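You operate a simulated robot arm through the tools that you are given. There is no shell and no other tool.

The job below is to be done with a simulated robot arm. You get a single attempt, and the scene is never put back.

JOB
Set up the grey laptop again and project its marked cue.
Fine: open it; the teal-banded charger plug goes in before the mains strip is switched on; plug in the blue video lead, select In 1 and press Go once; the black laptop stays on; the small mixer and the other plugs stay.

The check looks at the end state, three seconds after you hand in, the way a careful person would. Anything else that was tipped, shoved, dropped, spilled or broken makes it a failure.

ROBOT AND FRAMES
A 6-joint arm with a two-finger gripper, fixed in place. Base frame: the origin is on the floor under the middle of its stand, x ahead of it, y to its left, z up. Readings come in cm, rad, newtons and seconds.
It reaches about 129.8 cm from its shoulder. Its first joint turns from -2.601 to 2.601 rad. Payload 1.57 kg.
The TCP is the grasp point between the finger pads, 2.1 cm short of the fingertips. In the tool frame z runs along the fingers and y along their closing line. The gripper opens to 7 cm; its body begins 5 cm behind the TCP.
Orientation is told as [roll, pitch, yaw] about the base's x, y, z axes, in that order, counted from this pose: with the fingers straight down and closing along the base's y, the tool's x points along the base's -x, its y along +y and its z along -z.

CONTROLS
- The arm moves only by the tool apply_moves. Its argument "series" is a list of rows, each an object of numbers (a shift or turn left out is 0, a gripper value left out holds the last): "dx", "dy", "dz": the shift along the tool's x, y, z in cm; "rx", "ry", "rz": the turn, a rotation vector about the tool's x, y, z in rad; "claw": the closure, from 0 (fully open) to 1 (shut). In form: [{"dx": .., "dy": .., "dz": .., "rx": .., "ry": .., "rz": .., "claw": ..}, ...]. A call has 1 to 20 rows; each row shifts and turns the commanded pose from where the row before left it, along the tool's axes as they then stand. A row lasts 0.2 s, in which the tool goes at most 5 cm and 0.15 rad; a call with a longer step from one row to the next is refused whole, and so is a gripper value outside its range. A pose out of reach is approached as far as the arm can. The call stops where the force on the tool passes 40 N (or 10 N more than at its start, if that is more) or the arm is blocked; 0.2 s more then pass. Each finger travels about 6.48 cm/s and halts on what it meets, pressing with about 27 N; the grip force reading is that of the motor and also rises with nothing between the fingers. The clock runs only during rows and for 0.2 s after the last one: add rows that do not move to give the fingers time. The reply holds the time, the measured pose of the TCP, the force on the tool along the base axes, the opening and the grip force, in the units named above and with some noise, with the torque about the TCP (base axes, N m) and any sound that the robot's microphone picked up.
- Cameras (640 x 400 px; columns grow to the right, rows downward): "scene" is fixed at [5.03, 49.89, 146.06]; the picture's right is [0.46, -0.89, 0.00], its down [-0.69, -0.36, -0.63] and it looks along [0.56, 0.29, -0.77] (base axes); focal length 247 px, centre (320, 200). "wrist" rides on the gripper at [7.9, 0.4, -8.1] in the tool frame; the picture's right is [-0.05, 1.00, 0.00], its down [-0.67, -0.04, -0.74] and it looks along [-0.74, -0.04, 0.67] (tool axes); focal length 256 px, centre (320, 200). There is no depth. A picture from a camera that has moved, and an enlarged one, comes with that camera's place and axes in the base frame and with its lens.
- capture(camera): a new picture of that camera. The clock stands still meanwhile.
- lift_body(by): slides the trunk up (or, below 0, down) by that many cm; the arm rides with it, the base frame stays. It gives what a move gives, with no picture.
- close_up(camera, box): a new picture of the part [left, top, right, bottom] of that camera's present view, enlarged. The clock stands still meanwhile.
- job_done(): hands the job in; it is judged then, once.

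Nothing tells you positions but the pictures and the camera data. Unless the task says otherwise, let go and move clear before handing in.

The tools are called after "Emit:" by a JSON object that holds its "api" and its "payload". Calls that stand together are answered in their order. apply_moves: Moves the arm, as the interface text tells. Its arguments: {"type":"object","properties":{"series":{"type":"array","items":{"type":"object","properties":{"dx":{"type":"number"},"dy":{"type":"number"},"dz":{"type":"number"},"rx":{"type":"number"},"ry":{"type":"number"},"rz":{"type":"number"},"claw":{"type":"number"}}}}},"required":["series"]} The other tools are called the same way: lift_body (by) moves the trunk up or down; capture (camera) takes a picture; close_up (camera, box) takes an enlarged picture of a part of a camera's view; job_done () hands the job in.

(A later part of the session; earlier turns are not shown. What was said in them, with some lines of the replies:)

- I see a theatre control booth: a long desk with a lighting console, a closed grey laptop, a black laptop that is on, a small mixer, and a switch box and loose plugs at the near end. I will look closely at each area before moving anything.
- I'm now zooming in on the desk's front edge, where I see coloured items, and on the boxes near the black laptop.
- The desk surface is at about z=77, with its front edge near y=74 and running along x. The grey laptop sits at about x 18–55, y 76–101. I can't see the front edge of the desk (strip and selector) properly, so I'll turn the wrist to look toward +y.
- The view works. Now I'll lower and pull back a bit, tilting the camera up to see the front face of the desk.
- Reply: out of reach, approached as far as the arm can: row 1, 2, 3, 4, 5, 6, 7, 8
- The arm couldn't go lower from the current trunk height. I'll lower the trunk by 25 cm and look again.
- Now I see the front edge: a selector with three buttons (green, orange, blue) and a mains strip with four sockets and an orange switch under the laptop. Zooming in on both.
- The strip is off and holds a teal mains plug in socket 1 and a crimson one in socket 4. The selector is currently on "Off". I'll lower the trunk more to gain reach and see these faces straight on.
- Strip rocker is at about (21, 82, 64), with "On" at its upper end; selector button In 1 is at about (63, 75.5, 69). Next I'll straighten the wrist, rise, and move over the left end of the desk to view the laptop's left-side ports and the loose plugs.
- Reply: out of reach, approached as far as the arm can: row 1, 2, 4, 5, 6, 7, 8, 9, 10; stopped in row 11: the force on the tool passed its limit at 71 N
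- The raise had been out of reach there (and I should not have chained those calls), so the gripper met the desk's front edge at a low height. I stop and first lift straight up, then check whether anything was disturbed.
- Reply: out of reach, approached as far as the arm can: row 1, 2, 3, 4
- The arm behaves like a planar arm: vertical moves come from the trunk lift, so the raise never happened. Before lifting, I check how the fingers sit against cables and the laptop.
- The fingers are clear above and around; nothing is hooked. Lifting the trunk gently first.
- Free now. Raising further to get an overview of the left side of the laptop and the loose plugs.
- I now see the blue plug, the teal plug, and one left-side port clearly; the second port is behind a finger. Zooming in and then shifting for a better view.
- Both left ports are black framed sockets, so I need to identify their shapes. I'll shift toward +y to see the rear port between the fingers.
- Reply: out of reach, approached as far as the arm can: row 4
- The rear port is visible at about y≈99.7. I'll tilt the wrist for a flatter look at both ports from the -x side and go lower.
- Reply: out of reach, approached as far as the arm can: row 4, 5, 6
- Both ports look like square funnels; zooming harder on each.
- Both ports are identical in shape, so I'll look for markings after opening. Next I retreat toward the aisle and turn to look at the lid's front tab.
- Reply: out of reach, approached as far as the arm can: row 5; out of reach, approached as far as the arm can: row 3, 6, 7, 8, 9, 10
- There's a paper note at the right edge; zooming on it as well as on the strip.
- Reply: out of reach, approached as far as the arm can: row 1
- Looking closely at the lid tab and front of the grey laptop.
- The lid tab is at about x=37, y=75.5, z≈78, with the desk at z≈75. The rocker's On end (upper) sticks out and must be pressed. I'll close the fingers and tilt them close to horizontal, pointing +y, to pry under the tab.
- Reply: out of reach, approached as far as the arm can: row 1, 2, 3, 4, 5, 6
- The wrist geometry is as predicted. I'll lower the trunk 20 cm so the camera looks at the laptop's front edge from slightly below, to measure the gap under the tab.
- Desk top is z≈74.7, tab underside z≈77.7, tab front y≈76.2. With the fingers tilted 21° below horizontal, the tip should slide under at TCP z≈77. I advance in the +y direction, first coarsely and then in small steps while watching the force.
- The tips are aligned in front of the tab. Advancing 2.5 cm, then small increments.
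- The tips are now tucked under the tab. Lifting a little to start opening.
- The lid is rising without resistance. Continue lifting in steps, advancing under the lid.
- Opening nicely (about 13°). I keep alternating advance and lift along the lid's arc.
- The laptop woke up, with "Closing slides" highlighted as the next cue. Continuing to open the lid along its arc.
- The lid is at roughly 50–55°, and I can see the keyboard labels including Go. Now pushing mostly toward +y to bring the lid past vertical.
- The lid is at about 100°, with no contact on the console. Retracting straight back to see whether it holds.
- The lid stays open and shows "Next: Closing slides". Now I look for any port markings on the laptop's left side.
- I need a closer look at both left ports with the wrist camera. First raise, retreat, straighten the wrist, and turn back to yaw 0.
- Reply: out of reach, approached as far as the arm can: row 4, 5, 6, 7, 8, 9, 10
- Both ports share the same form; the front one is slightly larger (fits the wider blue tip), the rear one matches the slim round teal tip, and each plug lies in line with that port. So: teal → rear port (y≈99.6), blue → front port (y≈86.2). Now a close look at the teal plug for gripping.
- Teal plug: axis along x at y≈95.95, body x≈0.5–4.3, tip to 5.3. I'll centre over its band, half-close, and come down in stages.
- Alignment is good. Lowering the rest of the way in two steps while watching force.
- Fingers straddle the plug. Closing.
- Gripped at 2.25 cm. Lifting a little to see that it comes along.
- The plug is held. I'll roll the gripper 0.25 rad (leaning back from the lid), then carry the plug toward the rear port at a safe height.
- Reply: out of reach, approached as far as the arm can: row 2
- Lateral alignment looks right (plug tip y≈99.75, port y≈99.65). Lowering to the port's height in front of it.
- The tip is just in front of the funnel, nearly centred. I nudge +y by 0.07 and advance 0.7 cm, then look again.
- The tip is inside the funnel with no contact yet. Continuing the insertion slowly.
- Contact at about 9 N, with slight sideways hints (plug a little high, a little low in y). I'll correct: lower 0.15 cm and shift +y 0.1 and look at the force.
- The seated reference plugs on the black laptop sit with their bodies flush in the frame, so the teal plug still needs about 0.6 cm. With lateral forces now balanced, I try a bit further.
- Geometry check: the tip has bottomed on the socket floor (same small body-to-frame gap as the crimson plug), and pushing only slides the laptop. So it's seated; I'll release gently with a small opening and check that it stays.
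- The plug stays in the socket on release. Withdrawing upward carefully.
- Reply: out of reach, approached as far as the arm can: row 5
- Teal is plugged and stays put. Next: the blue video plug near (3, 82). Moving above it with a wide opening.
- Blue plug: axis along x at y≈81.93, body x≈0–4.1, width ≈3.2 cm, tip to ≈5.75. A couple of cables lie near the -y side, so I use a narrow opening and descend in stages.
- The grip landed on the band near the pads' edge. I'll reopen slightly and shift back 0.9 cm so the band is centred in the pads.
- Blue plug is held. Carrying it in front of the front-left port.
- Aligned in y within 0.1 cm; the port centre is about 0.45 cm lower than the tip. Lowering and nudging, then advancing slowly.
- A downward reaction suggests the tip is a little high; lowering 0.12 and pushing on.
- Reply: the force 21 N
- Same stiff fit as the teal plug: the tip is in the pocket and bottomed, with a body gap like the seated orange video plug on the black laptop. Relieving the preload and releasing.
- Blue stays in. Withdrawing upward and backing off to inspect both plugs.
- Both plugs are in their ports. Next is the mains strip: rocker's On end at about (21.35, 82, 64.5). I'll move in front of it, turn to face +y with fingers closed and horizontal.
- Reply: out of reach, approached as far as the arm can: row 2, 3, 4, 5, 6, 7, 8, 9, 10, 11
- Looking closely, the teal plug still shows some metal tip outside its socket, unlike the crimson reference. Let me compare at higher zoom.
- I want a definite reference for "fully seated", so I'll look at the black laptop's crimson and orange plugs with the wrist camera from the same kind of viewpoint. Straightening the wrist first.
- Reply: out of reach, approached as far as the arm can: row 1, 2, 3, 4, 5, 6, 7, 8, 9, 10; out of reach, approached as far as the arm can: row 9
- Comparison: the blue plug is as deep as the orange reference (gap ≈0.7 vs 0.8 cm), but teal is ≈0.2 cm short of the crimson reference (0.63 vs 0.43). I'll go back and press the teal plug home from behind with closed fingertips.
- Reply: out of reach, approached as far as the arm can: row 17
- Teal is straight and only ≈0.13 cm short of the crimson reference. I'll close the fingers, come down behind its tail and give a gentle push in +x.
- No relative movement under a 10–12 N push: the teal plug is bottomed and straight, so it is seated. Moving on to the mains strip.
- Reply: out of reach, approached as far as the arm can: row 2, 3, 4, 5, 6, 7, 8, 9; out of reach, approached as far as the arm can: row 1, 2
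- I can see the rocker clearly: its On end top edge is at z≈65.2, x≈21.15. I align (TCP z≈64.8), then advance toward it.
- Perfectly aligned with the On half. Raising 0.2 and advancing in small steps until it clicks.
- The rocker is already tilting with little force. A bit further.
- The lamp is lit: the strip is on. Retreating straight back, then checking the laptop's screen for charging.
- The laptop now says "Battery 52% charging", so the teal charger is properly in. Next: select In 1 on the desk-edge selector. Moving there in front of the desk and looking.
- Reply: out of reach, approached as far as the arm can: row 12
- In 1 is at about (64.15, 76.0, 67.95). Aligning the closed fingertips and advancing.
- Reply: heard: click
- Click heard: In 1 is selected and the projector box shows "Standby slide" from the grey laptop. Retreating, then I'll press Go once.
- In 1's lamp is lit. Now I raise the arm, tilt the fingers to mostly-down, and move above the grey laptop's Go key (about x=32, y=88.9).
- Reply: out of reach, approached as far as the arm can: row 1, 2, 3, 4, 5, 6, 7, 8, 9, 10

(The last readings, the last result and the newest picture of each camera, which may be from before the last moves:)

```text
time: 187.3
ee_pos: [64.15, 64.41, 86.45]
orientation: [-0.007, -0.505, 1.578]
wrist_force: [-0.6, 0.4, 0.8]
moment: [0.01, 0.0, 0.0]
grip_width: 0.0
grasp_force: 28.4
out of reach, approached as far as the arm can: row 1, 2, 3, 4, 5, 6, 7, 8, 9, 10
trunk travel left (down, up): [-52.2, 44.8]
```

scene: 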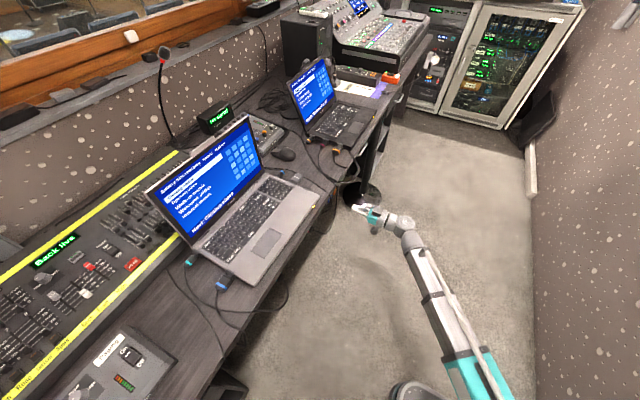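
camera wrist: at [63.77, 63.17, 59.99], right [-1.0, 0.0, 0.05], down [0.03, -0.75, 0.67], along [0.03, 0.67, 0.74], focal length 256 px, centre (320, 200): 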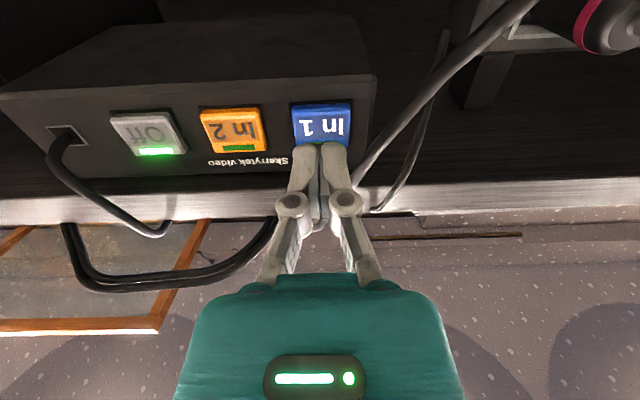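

Emit:
{"api": "apply_moves", "payload": {"series": [{"dy": 3.2}, {"dy": 3.2}, {"dy": 3.2}, {"dy": 3.2}, {"dy": 3.2}, {"dy": 3.2}, {"dy": 3.2}, {"dy": 3.2}, {"dy": 3.2}, {"dy": 3.2}, {"dx": -2.63, "dz": 1.44}, {"dx": -2.63, "dz": 1.44}, {"dx": -2.63, "dz": 1.44}, {"dx": -2.63, "dz": 1.44}, {"dx": -2.63, "dz": 1.44}, {"dx": -2.63, "dz": 1.44}, {}]}}

Emit:
{"api": "capture", "payload": {"camera": "wrist"}}

Emit:
{"api": "capture", "payload": {"camera": "scene"}}

```text
time: 190.9
ee_pos: [32.08, 82.2, 86.44]
orientation: [-0.006, -0.505, 1.578]
wrist_force: [0.3, 0.4, -0.4]
moment: [-0.02, 0.0, -0.02]
grip_width: 0.0
grasp_force: 28.3
trunk travel left (down, up): [-52.2, 44.8]
```

```text
taken
camera wrist: at [31.63, 71.35, 89.58], right [-1.0, 0.04, 0.02], down [0.03, 0.22, 0.97], along [0.04, 0.97, -0.22], focal length 256 px, centre (320, 200)
```

wrist: 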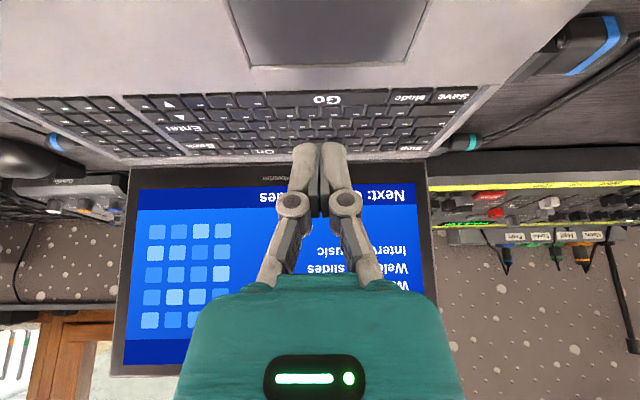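

```text
taken
```

scene: 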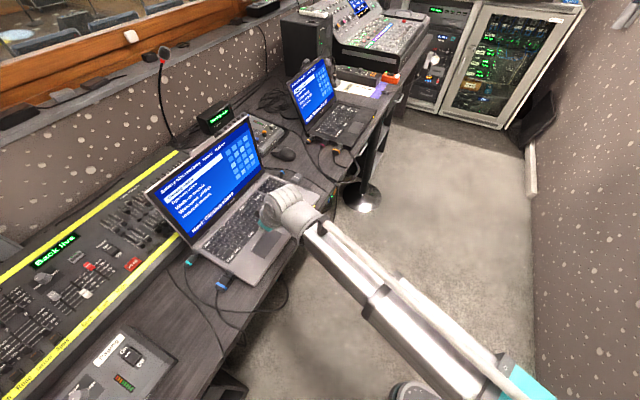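

Emit:
{"api": "close_up", "payload": {"camera": "wrist", "box": [240, 60, 420, 170]}}

```text
3.56 times, centred on (330, 115) of wrist
camera zoom: at [31.63, 71.35, 89.58], right [-1.0, 0.04, 0.02], down [0.03, 0.22, 0.97], along [0.04, 0.97, -0.22], focal length 910 px, centre (284, 502)
```

zoom: 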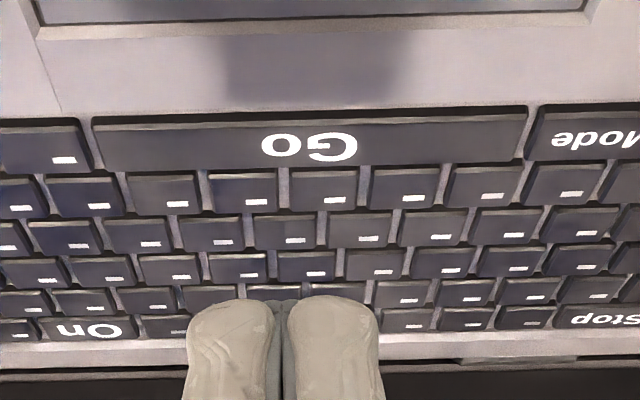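

Go key spans x≈27.5–36.3, y≈87.9–89.8. Moving so the fingertip's lower edge sits above its centre, then descending.

Emit:
{"api": "apply_moves", "payload": {"series": [{"dx": -1.416, "dz": 0.772}, {"dx": -1.416, "dz": 0.772}, {"dx": -1.416, "dz": 0.772}, {"dx": -1.416, "dz": 0.772}, {}]}}

Emit:
{"api": "lift_body", "payload": {"by": -4.5}}

Emit:
{"api": "capture", "payload": {"camera": "wrist"}}

Emit:
{"api": "close_up", "payload": {"camera": "wrist", "box": [230, 80, 410, 190]}}

```text
time: 192.1
ee_pos: [32.09, 88.69, 86.2]
orientation: [-0.006, -0.508, 1.578]
wrist_force: [0.2, -0.4, -0.4]
moment: [0.0, 0.0, 0.0]
grip_width: 0.0
grasp_force: 28.6
trunk travel left (down, up): [-52.2, 44.8]
```

```text
time: 192.9
ee_pos: [32.17, 88.65, 81.86]
orientation: [-0.008, -0.507, 1.578]
wrist_force: [-0.1, -0.7, -0.9]
moment: [-0.02, -0.03, 0.0]
grip_width: 0.01
grasp_force: 28.2
trunk travel left (down, up): [-47.7, 49.3]
```

```text
taken
camera wrist: at [31.67, 77.82, 85.09], right [-1.0, 0.04, 0.02], down [0.03, 0.22, 0.97], along [0.04, 0.97, -0.22], focal length 256 px, centre (320, 200)
```

wrist: 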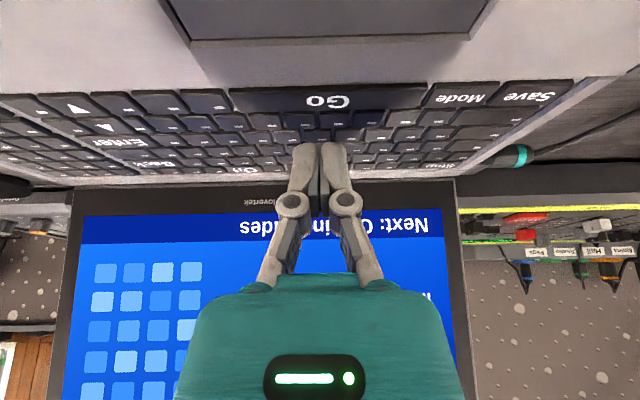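

```text
3.56 times, centred on (320, 135) of wrist
camera zoom: at [31.67, 77.82, 85.09], right [-1.0, 0.04, 0.02], down [0.03, 0.22, 0.97], along [0.04, 0.97, -0.22], focal length 910 px, centre (320, 431)
```

zoom: 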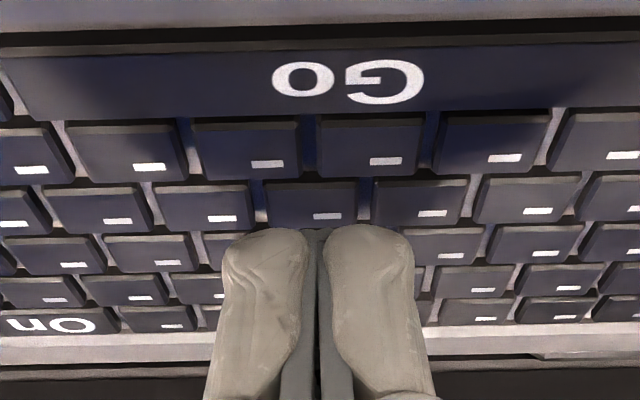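

Emit:
{"api": "lift_body", "payload": {"by": -1.2}}

Emit:
{"api": "close_up", "payload": {"camera": "wrist", "box": [230, 80, 410, 190]}}

```text
time: 193.6
ee_pos: [31.97, 88.74, 80.6]
orientation: [-0.007, -0.508, 1.578]
wrist_force: [0.5, 0.2, -0.1]
moment: [-0.01, -0.03, -0.01]
grip_width: 0.0
grasp_force: 28.5
trunk travel left (down, up): [-46.5, 50.5]
```

```text
3.56 times, centred on (320, 135) of wrist
camera zoom: at [31.66, 77.82, 83.89], right [-1.0, 0.04, 0.02], down [0.03, 0.22, 0.97], along [0.04, 0.97, -0.22], focal length 910 px, centre (320, 431)
```

zoom: 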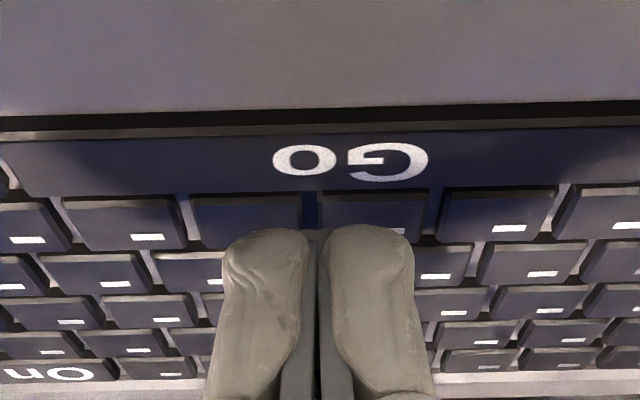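

The edge is ≈0.35 cm behind the key's centre; correcting, then lowering in small steps.

Emit:
{"api": "apply_moves", "payload": {"series": [{"dx": 0.33, "dz": -0.18}, {}]}}

Emit:
{"api": "lift_body", "payload": {"by": -0.4}}

Emit:
{"api": "close_up", "payload": {"camera": "wrist", "box": [230, 80, 410, 190]}}

```text
time: 194.2
ee_pos: [32.0, 88.36, 80.69]
orientation: [-0.007, -0.508, 1.579]
wrist_force: [-0.6, 0.2, -0.1]
moment: [0.0, -0.03, 0.02]
grip_width: 0.02
grasp_force: 28.3
trunk travel left (down, up): [-46.5, 50.5]
```

```text
time: 194.7
ee_pos: [32.06, 88.33, 80.29]
orientation: [-0.007, -0.509, 1.579]
wrist_force: [0.5, 1.1, 0.2]
moment: [-0.04, -0.01, 0.01]
grip_width: 0.01
grasp_force: 28.3
trunk travel left (down, up): [-46.1, 50.9]
```

```text
3.56 times, centred on (320, 135) of wrist
camera zoom: at [31.66, 77.44, 83.49], right [-1.0, 0.04, 0.02], down [0.03, 0.22, 0.97], along [0.04, 0.97, -0.22], focal length 910 px, centre (320, 431)
```

zoom: 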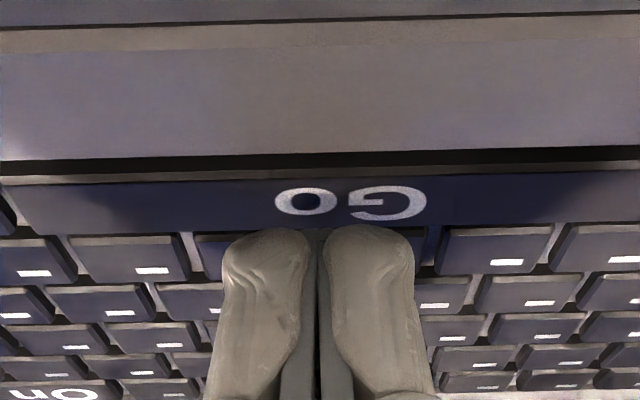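

Emit:
{"api": "lift_body", "payload": {"by": -0.2}}

Emit:
{"api": "lift_body", "payload": {"by": -0.15}}

Emit:
{"api": "close_up", "payload": {"camera": "wrist", "box": [230, 80, 410, 190]}}

Emit:
{"api": "close_up", "payload": {"camera": "scene", "box": [190, 95, 250, 140]}}

```text
time: 195.2
ee_pos: [31.99, 88.31, 80.13]
orientation: [-0.007, -0.506, 1.578]
wrist_force: [0.0, -0.9, 0.1]
moment: [0.0, 0.01, 0.03]
grip_width: 0.02
grasp_force: 28.7
trunk travel left (down, up): [-45.9, 51.1]
```

```text
time: 195.7
ee_pos: [32.05, 88.31, 79.93]
orientation: [-0.006, -0.508, 1.58]
wrist_force: [0.0, 0.7, -0.8]
moment: [0.0, -0.03, 0.0]
grip_width: 0.01
grasp_force: 28.9
trunk travel left (down, up): [-45.7, 51.3]
```

```text
3.56 times, centred on (320, 135) of wrist
camera zoom: at [31.65, 77.44, 83.14], right [-1.0, 0.04, 0.02], down [0.03, 0.22, 0.97], along [0.04, 0.97, -0.22], focal length 910 px, centre (320, 431)
```

zoom: 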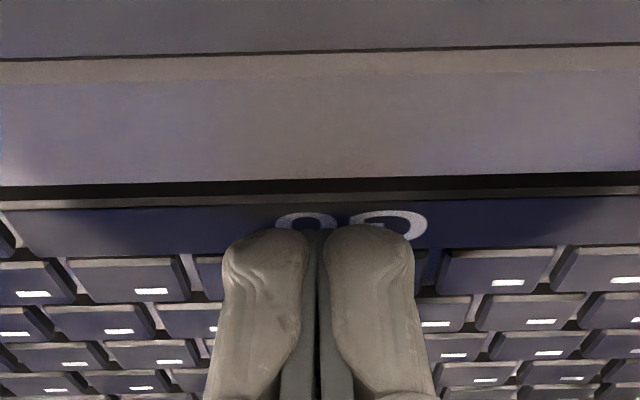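

```text
8.89 times, centred on (220, 118) of scene
camera zoom: at [5.03, 49.89, 146.06], right [0.46, -0.89, 0.0], down [-0.69, -0.36, -0.63], along [0.56, 0.29, -0.77], focal length 2192 px, centre (1209, 933)
```

zoom: 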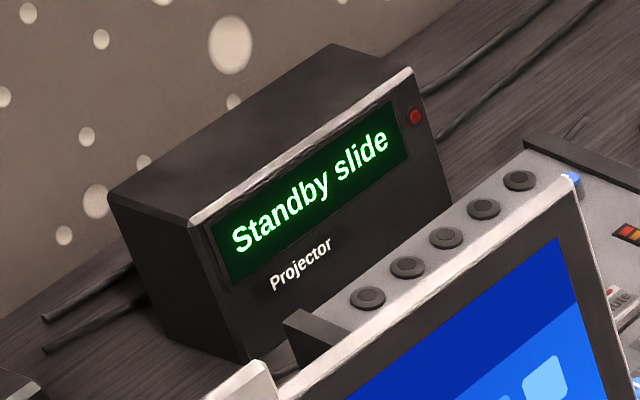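

Emit:
{"api": "lift_body", "payload": {"by": -0.12}}

Emit:
{"api": "lift_body", "payload": {"by": -0.12}}

```text
time: 196.2
ee_pos: [31.99, 88.4, 79.9]
orientation: [-0.009, -0.506, 1.578]
wrist_force: [-0.4, -0.8, 0.4]
moment: [-0.01, -0.03, 0.0]
grip_width: 0.62
grasp_force: 26.8
trunk travel left (down, up): [-45.6, 51.4]
```

```text
time: 196.7
ee_pos: [32.09, 88.26, 79.69]
orientation: [-0.006, -0.508, 1.579]
wrist_force: [-0.1, -0.5, 0.7]
moment: [0.0, 0.01, 0.01]
grip_width: 0.62
grasp_force: 27.2
trunk travel left (down, up): [-45.5, 51.5]
heard: click
```

Click heard. I raise off the key straight away and check the projector and laptop.

Emit:
{"api": "lift_body", "payload": {"by": 4}}

Emit:
{"api": "close_up", "payload": {"camera": "scene", "box": [190, 95, 250, 140]}}

Emit:
{"api": "close_up", "payload": {"camera": "scene", "box": [130, 100, 330, 290]}}

Emit:
{"api": "capture", "payload": {"camera": "wrist"}}

```text
time: 197.6
ee_pos: [32.09, 88.3, 83.69]
orientation: [-0.006, -0.507, 1.578]
wrist_force: [-0.1, -0.3, -0.2]
moment: [0.0, 0.01, 0.0]
grip_width: 0.0
grasp_force: 26.9
trunk travel left (down, up): [-49.5, 47.5]
```

```text
8.89 times, centred on (220, 118) of scene
camera zoom: at [5.03, 49.89, 146.06], right [0.46, -0.89, 0.0], down [-0.69, -0.36, -0.63], along [0.56, 0.29, -0.77], focal length 2192 px, centre (1209, 933)
```

zoom: 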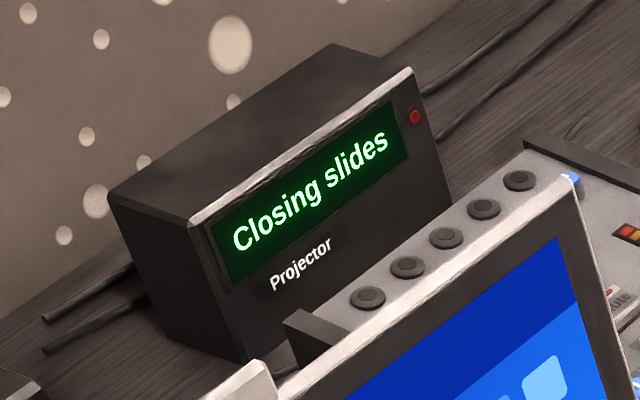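

```text
2.11 times, centred on (230, 195) of scene
camera zoom: at [5.03, 49.89, 146.06], right [0.46, -0.89, 0.0], down [-0.69, -0.36, -0.63], along [0.56, 0.29, -0.77], focal length 519 px, centre (510, 210)
```

zoom: 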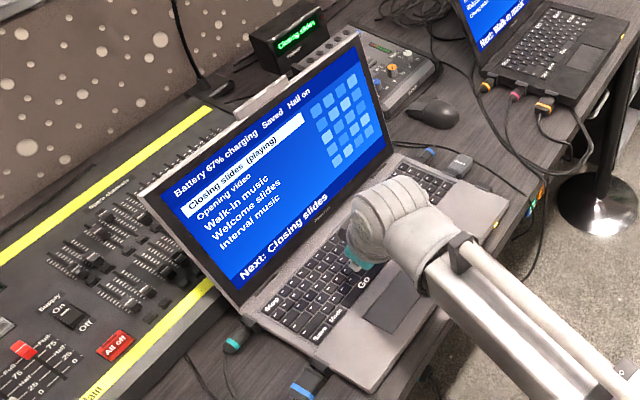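

```text
taken
camera wrist: at [31.66, 77.45, 86.9], right [-1.0, 0.04, 0.02], down [0.03, 0.22, 0.97], along [0.04, 0.97, -0.22], focal length 256 px, centre (320, 200)
```

wrist: 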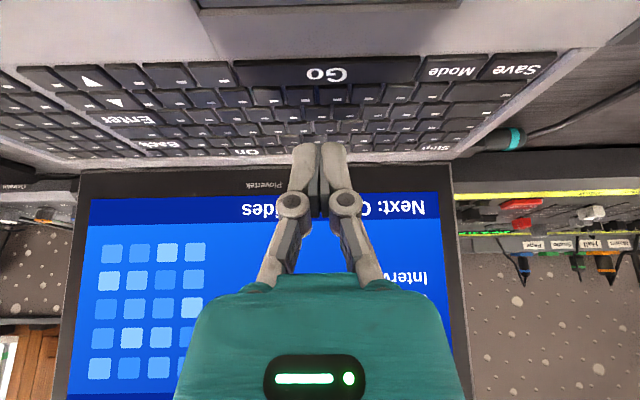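

The projector box shows "Closing slides" and the laptop says "Closing slides (playing)", charging. Now I back the arm off clear of the desk and do a final check of the scene.

Emit:
{"api": "lift_body", "payload": {"by": 6}}

Emit:
{"api": "apply_moves", "payload": {"series": [{"dx": 2.63, "dz": -1.44}, {"dx": 2.63, "dz": -1.44}, {"dx": 2.63, "dz": -1.44}, {"dx": 2.63, "dz": -1.44}, {"dx": 2.63, "dz": -1.44}, {"dx": 2.63, "dz": -1.44}, {"dx": 2.63, "dz": -1.44}, {"dx": 2.63, "dz": -1.44}, {"dy": -3, "claw": 0}, {"dy": -3, "claw": 0}, {"dy": -3, "claw": 0}, {"dy": -3}, {}]}}

Emit:
{"api": "capture", "payload": {"camera": "scene"}}

Emit:
{"api": "capture", "payload": {"camera": "wrist"}}

```text
time: 198.6
ee_pos: [31.9, 88.25, 89.67]
orientation: [-0.007, -0.507, 1.578]
wrist_force: [-0.6, -0.1, -0.3]
moment: [0.01, 0.03, 0.02]
grip_width: 0.0
grasp_force: 26.9
trunk travel left (down, up): [-55.5, 41.5]
```

```text
time: 201.4
ee_pos: [44.12, 64.25, 89.56]
orientation: [-0.007, -0.506, 1.578]
wrist_force: [1.1, -0.2, -0.4]
moment: [-0.01, 0.0, -0.04]
grip_width: 7.0
grasp_force: 0.1
trunk travel left (down, up): [-55.5, 41.5]
```

```text
taken
```

scene: 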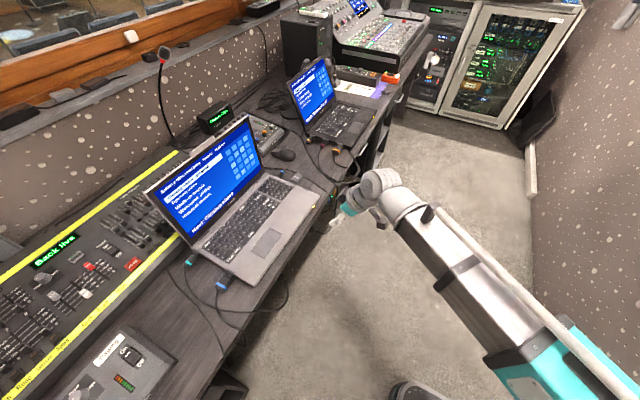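

```text
taken
camera wrist: at [43.77, 53.44, 92.9], right [-1.0, 0.04, 0.02], down [0.03, 0.22, 0.97], along [0.04, 0.97, -0.22], focal length 256 px, centre (320, 200)
```

wrist: 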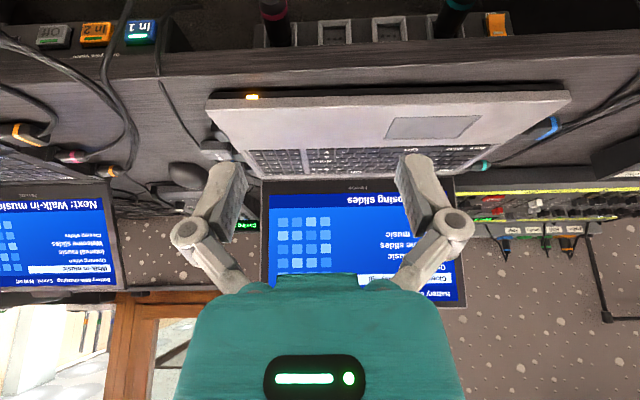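

Emit:
{"api": "close_up", "payload": {"camera": "scene", "box": [0, 140, 240, 400]}}

Emit:
{"api": "close_up", "payload": {"camera": "scene", "box": [180, 50, 400, 200]}}

Emit:
{"api": "close_up", "payload": {"camera": "scene", "box": [140, 110, 340, 300]}}

Emit:
{"api": "close_up", "payload": {"camera": "wrist", "box": [0, 0, 300, 190]}}

```text
1.54 times, centred on (120, 270) of scene
camera zoom: at [5.03, 49.89, 146.06], right [0.46, -0.89, 0.0], down [-0.69, -0.36, -0.63], along [0.56, 0.29, -0.77], focal length 379 px, centre (628, 92)
```

zoom: 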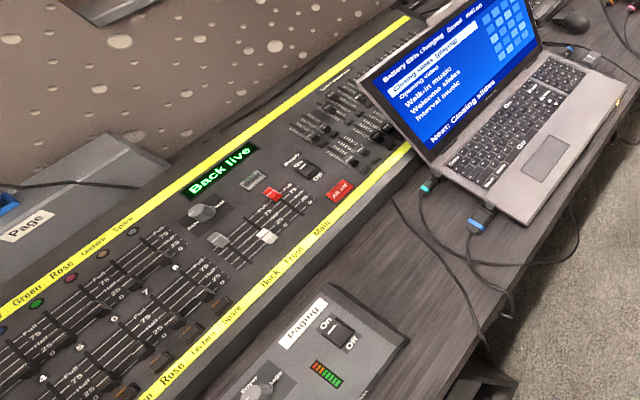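

```text
2.67 times, centred on (290, 125) of scene
camera zoom: at [5.03, 49.89, 146.06], right [0.46, -0.89, 0.0], down [-0.69, -0.36, -0.63], along [0.56, 0.29, -0.77], focal length 658 px, centre (400, 400)
```

zoom: 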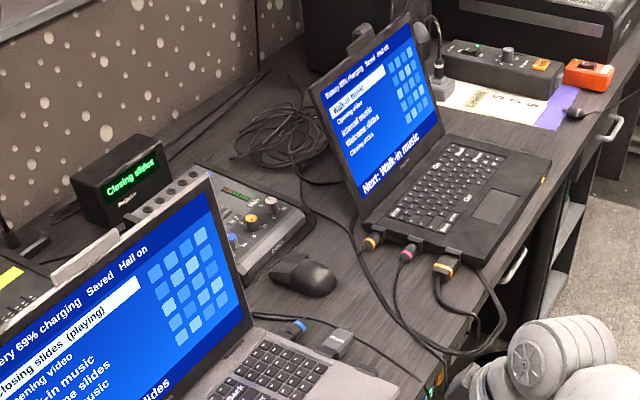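

```text
2.11 times, centred on (240, 205) of scene
camera zoom: at [5.03, 49.89, 146.06], right [0.46, -0.89, 0.0], down [-0.69, -0.36, -0.63], along [0.56, 0.29, -0.77], focal length 519 px, centre (488, 190)
```

zoom: 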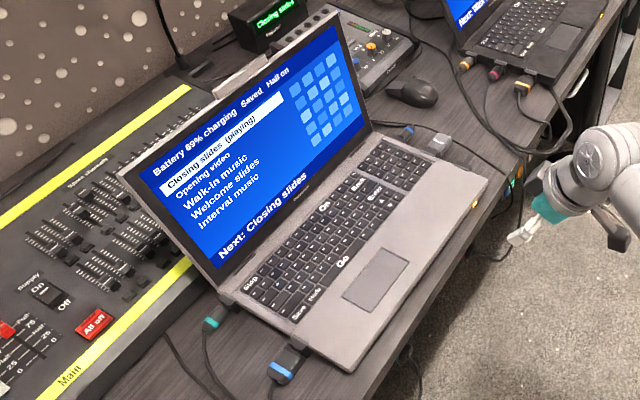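

```text
2.11 times, centred on (150, 95) of wrist
camera zoom: at [43.77, 53.44, 92.9], right [-1.0, 0.04, 0.02], down [0.03, 0.22, 0.97], along [0.04, 0.97, -0.22], focal length 539 px, centre (678, 421)
```

zoom: 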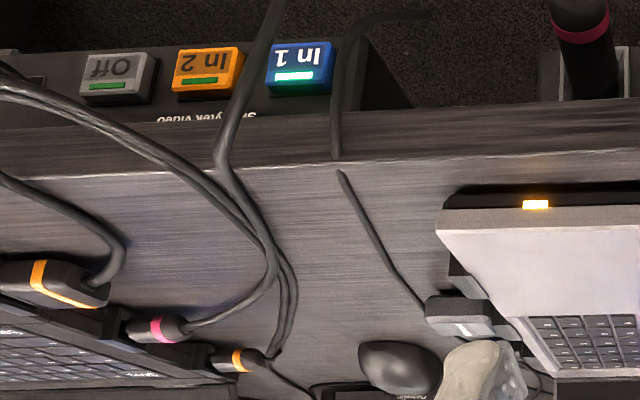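

Everything checks out:
- **Grey laptop:** open and charging, with "Closing slides (playing)" on its screen.
- **Projection:** the In 1 lamp is lit and the projector box shows "Closing slides".
- **Left alone:** the black laptop is still on. The mixer, console, mouse dongle and other plugs are in place.

The arm is clear and the gripper is empty, so I'm handing in.

Emit:
{"api": "job_done", "payload": {}}

```text
The job is handed in.
```

The grey laptop is set up again and the projector box shows its marked cue, "Closing slides". I handed the job in with the arm clear of the desk and the gripper empty.

- **Laptop:** the lid is open and holds by itself. The screen reads "Closing slides (playing)".
- **Charger:** the teal-banded plug went into the rear-left socket before I switched the mains strip on. The laptop now shows "charging".
- **Video:** the blue lead is in the front-left socket. I selected In 1, and the projector box went from "No signal" to "Standby slide". After one press of Go it changed to "Closing slides".
- **Left as they were:** the black laptop is still on. The small mixer and the other plugs look unchanged in the final pictures.

**Bumps and shifts:**
- **Desk contact:** early on I sent a move without checking that the lift before it had worked. The gripper hit the desk near the laptop's left front corner at about 71 N. The laptop may have shifted a few millimetres, and I saw no damage.
- **Pushing in the plugs:** this slid the grey laptop an estimated 0.7 cm along the desk. Its mouse dongle and audio lead moved with it and stayed plugged in.
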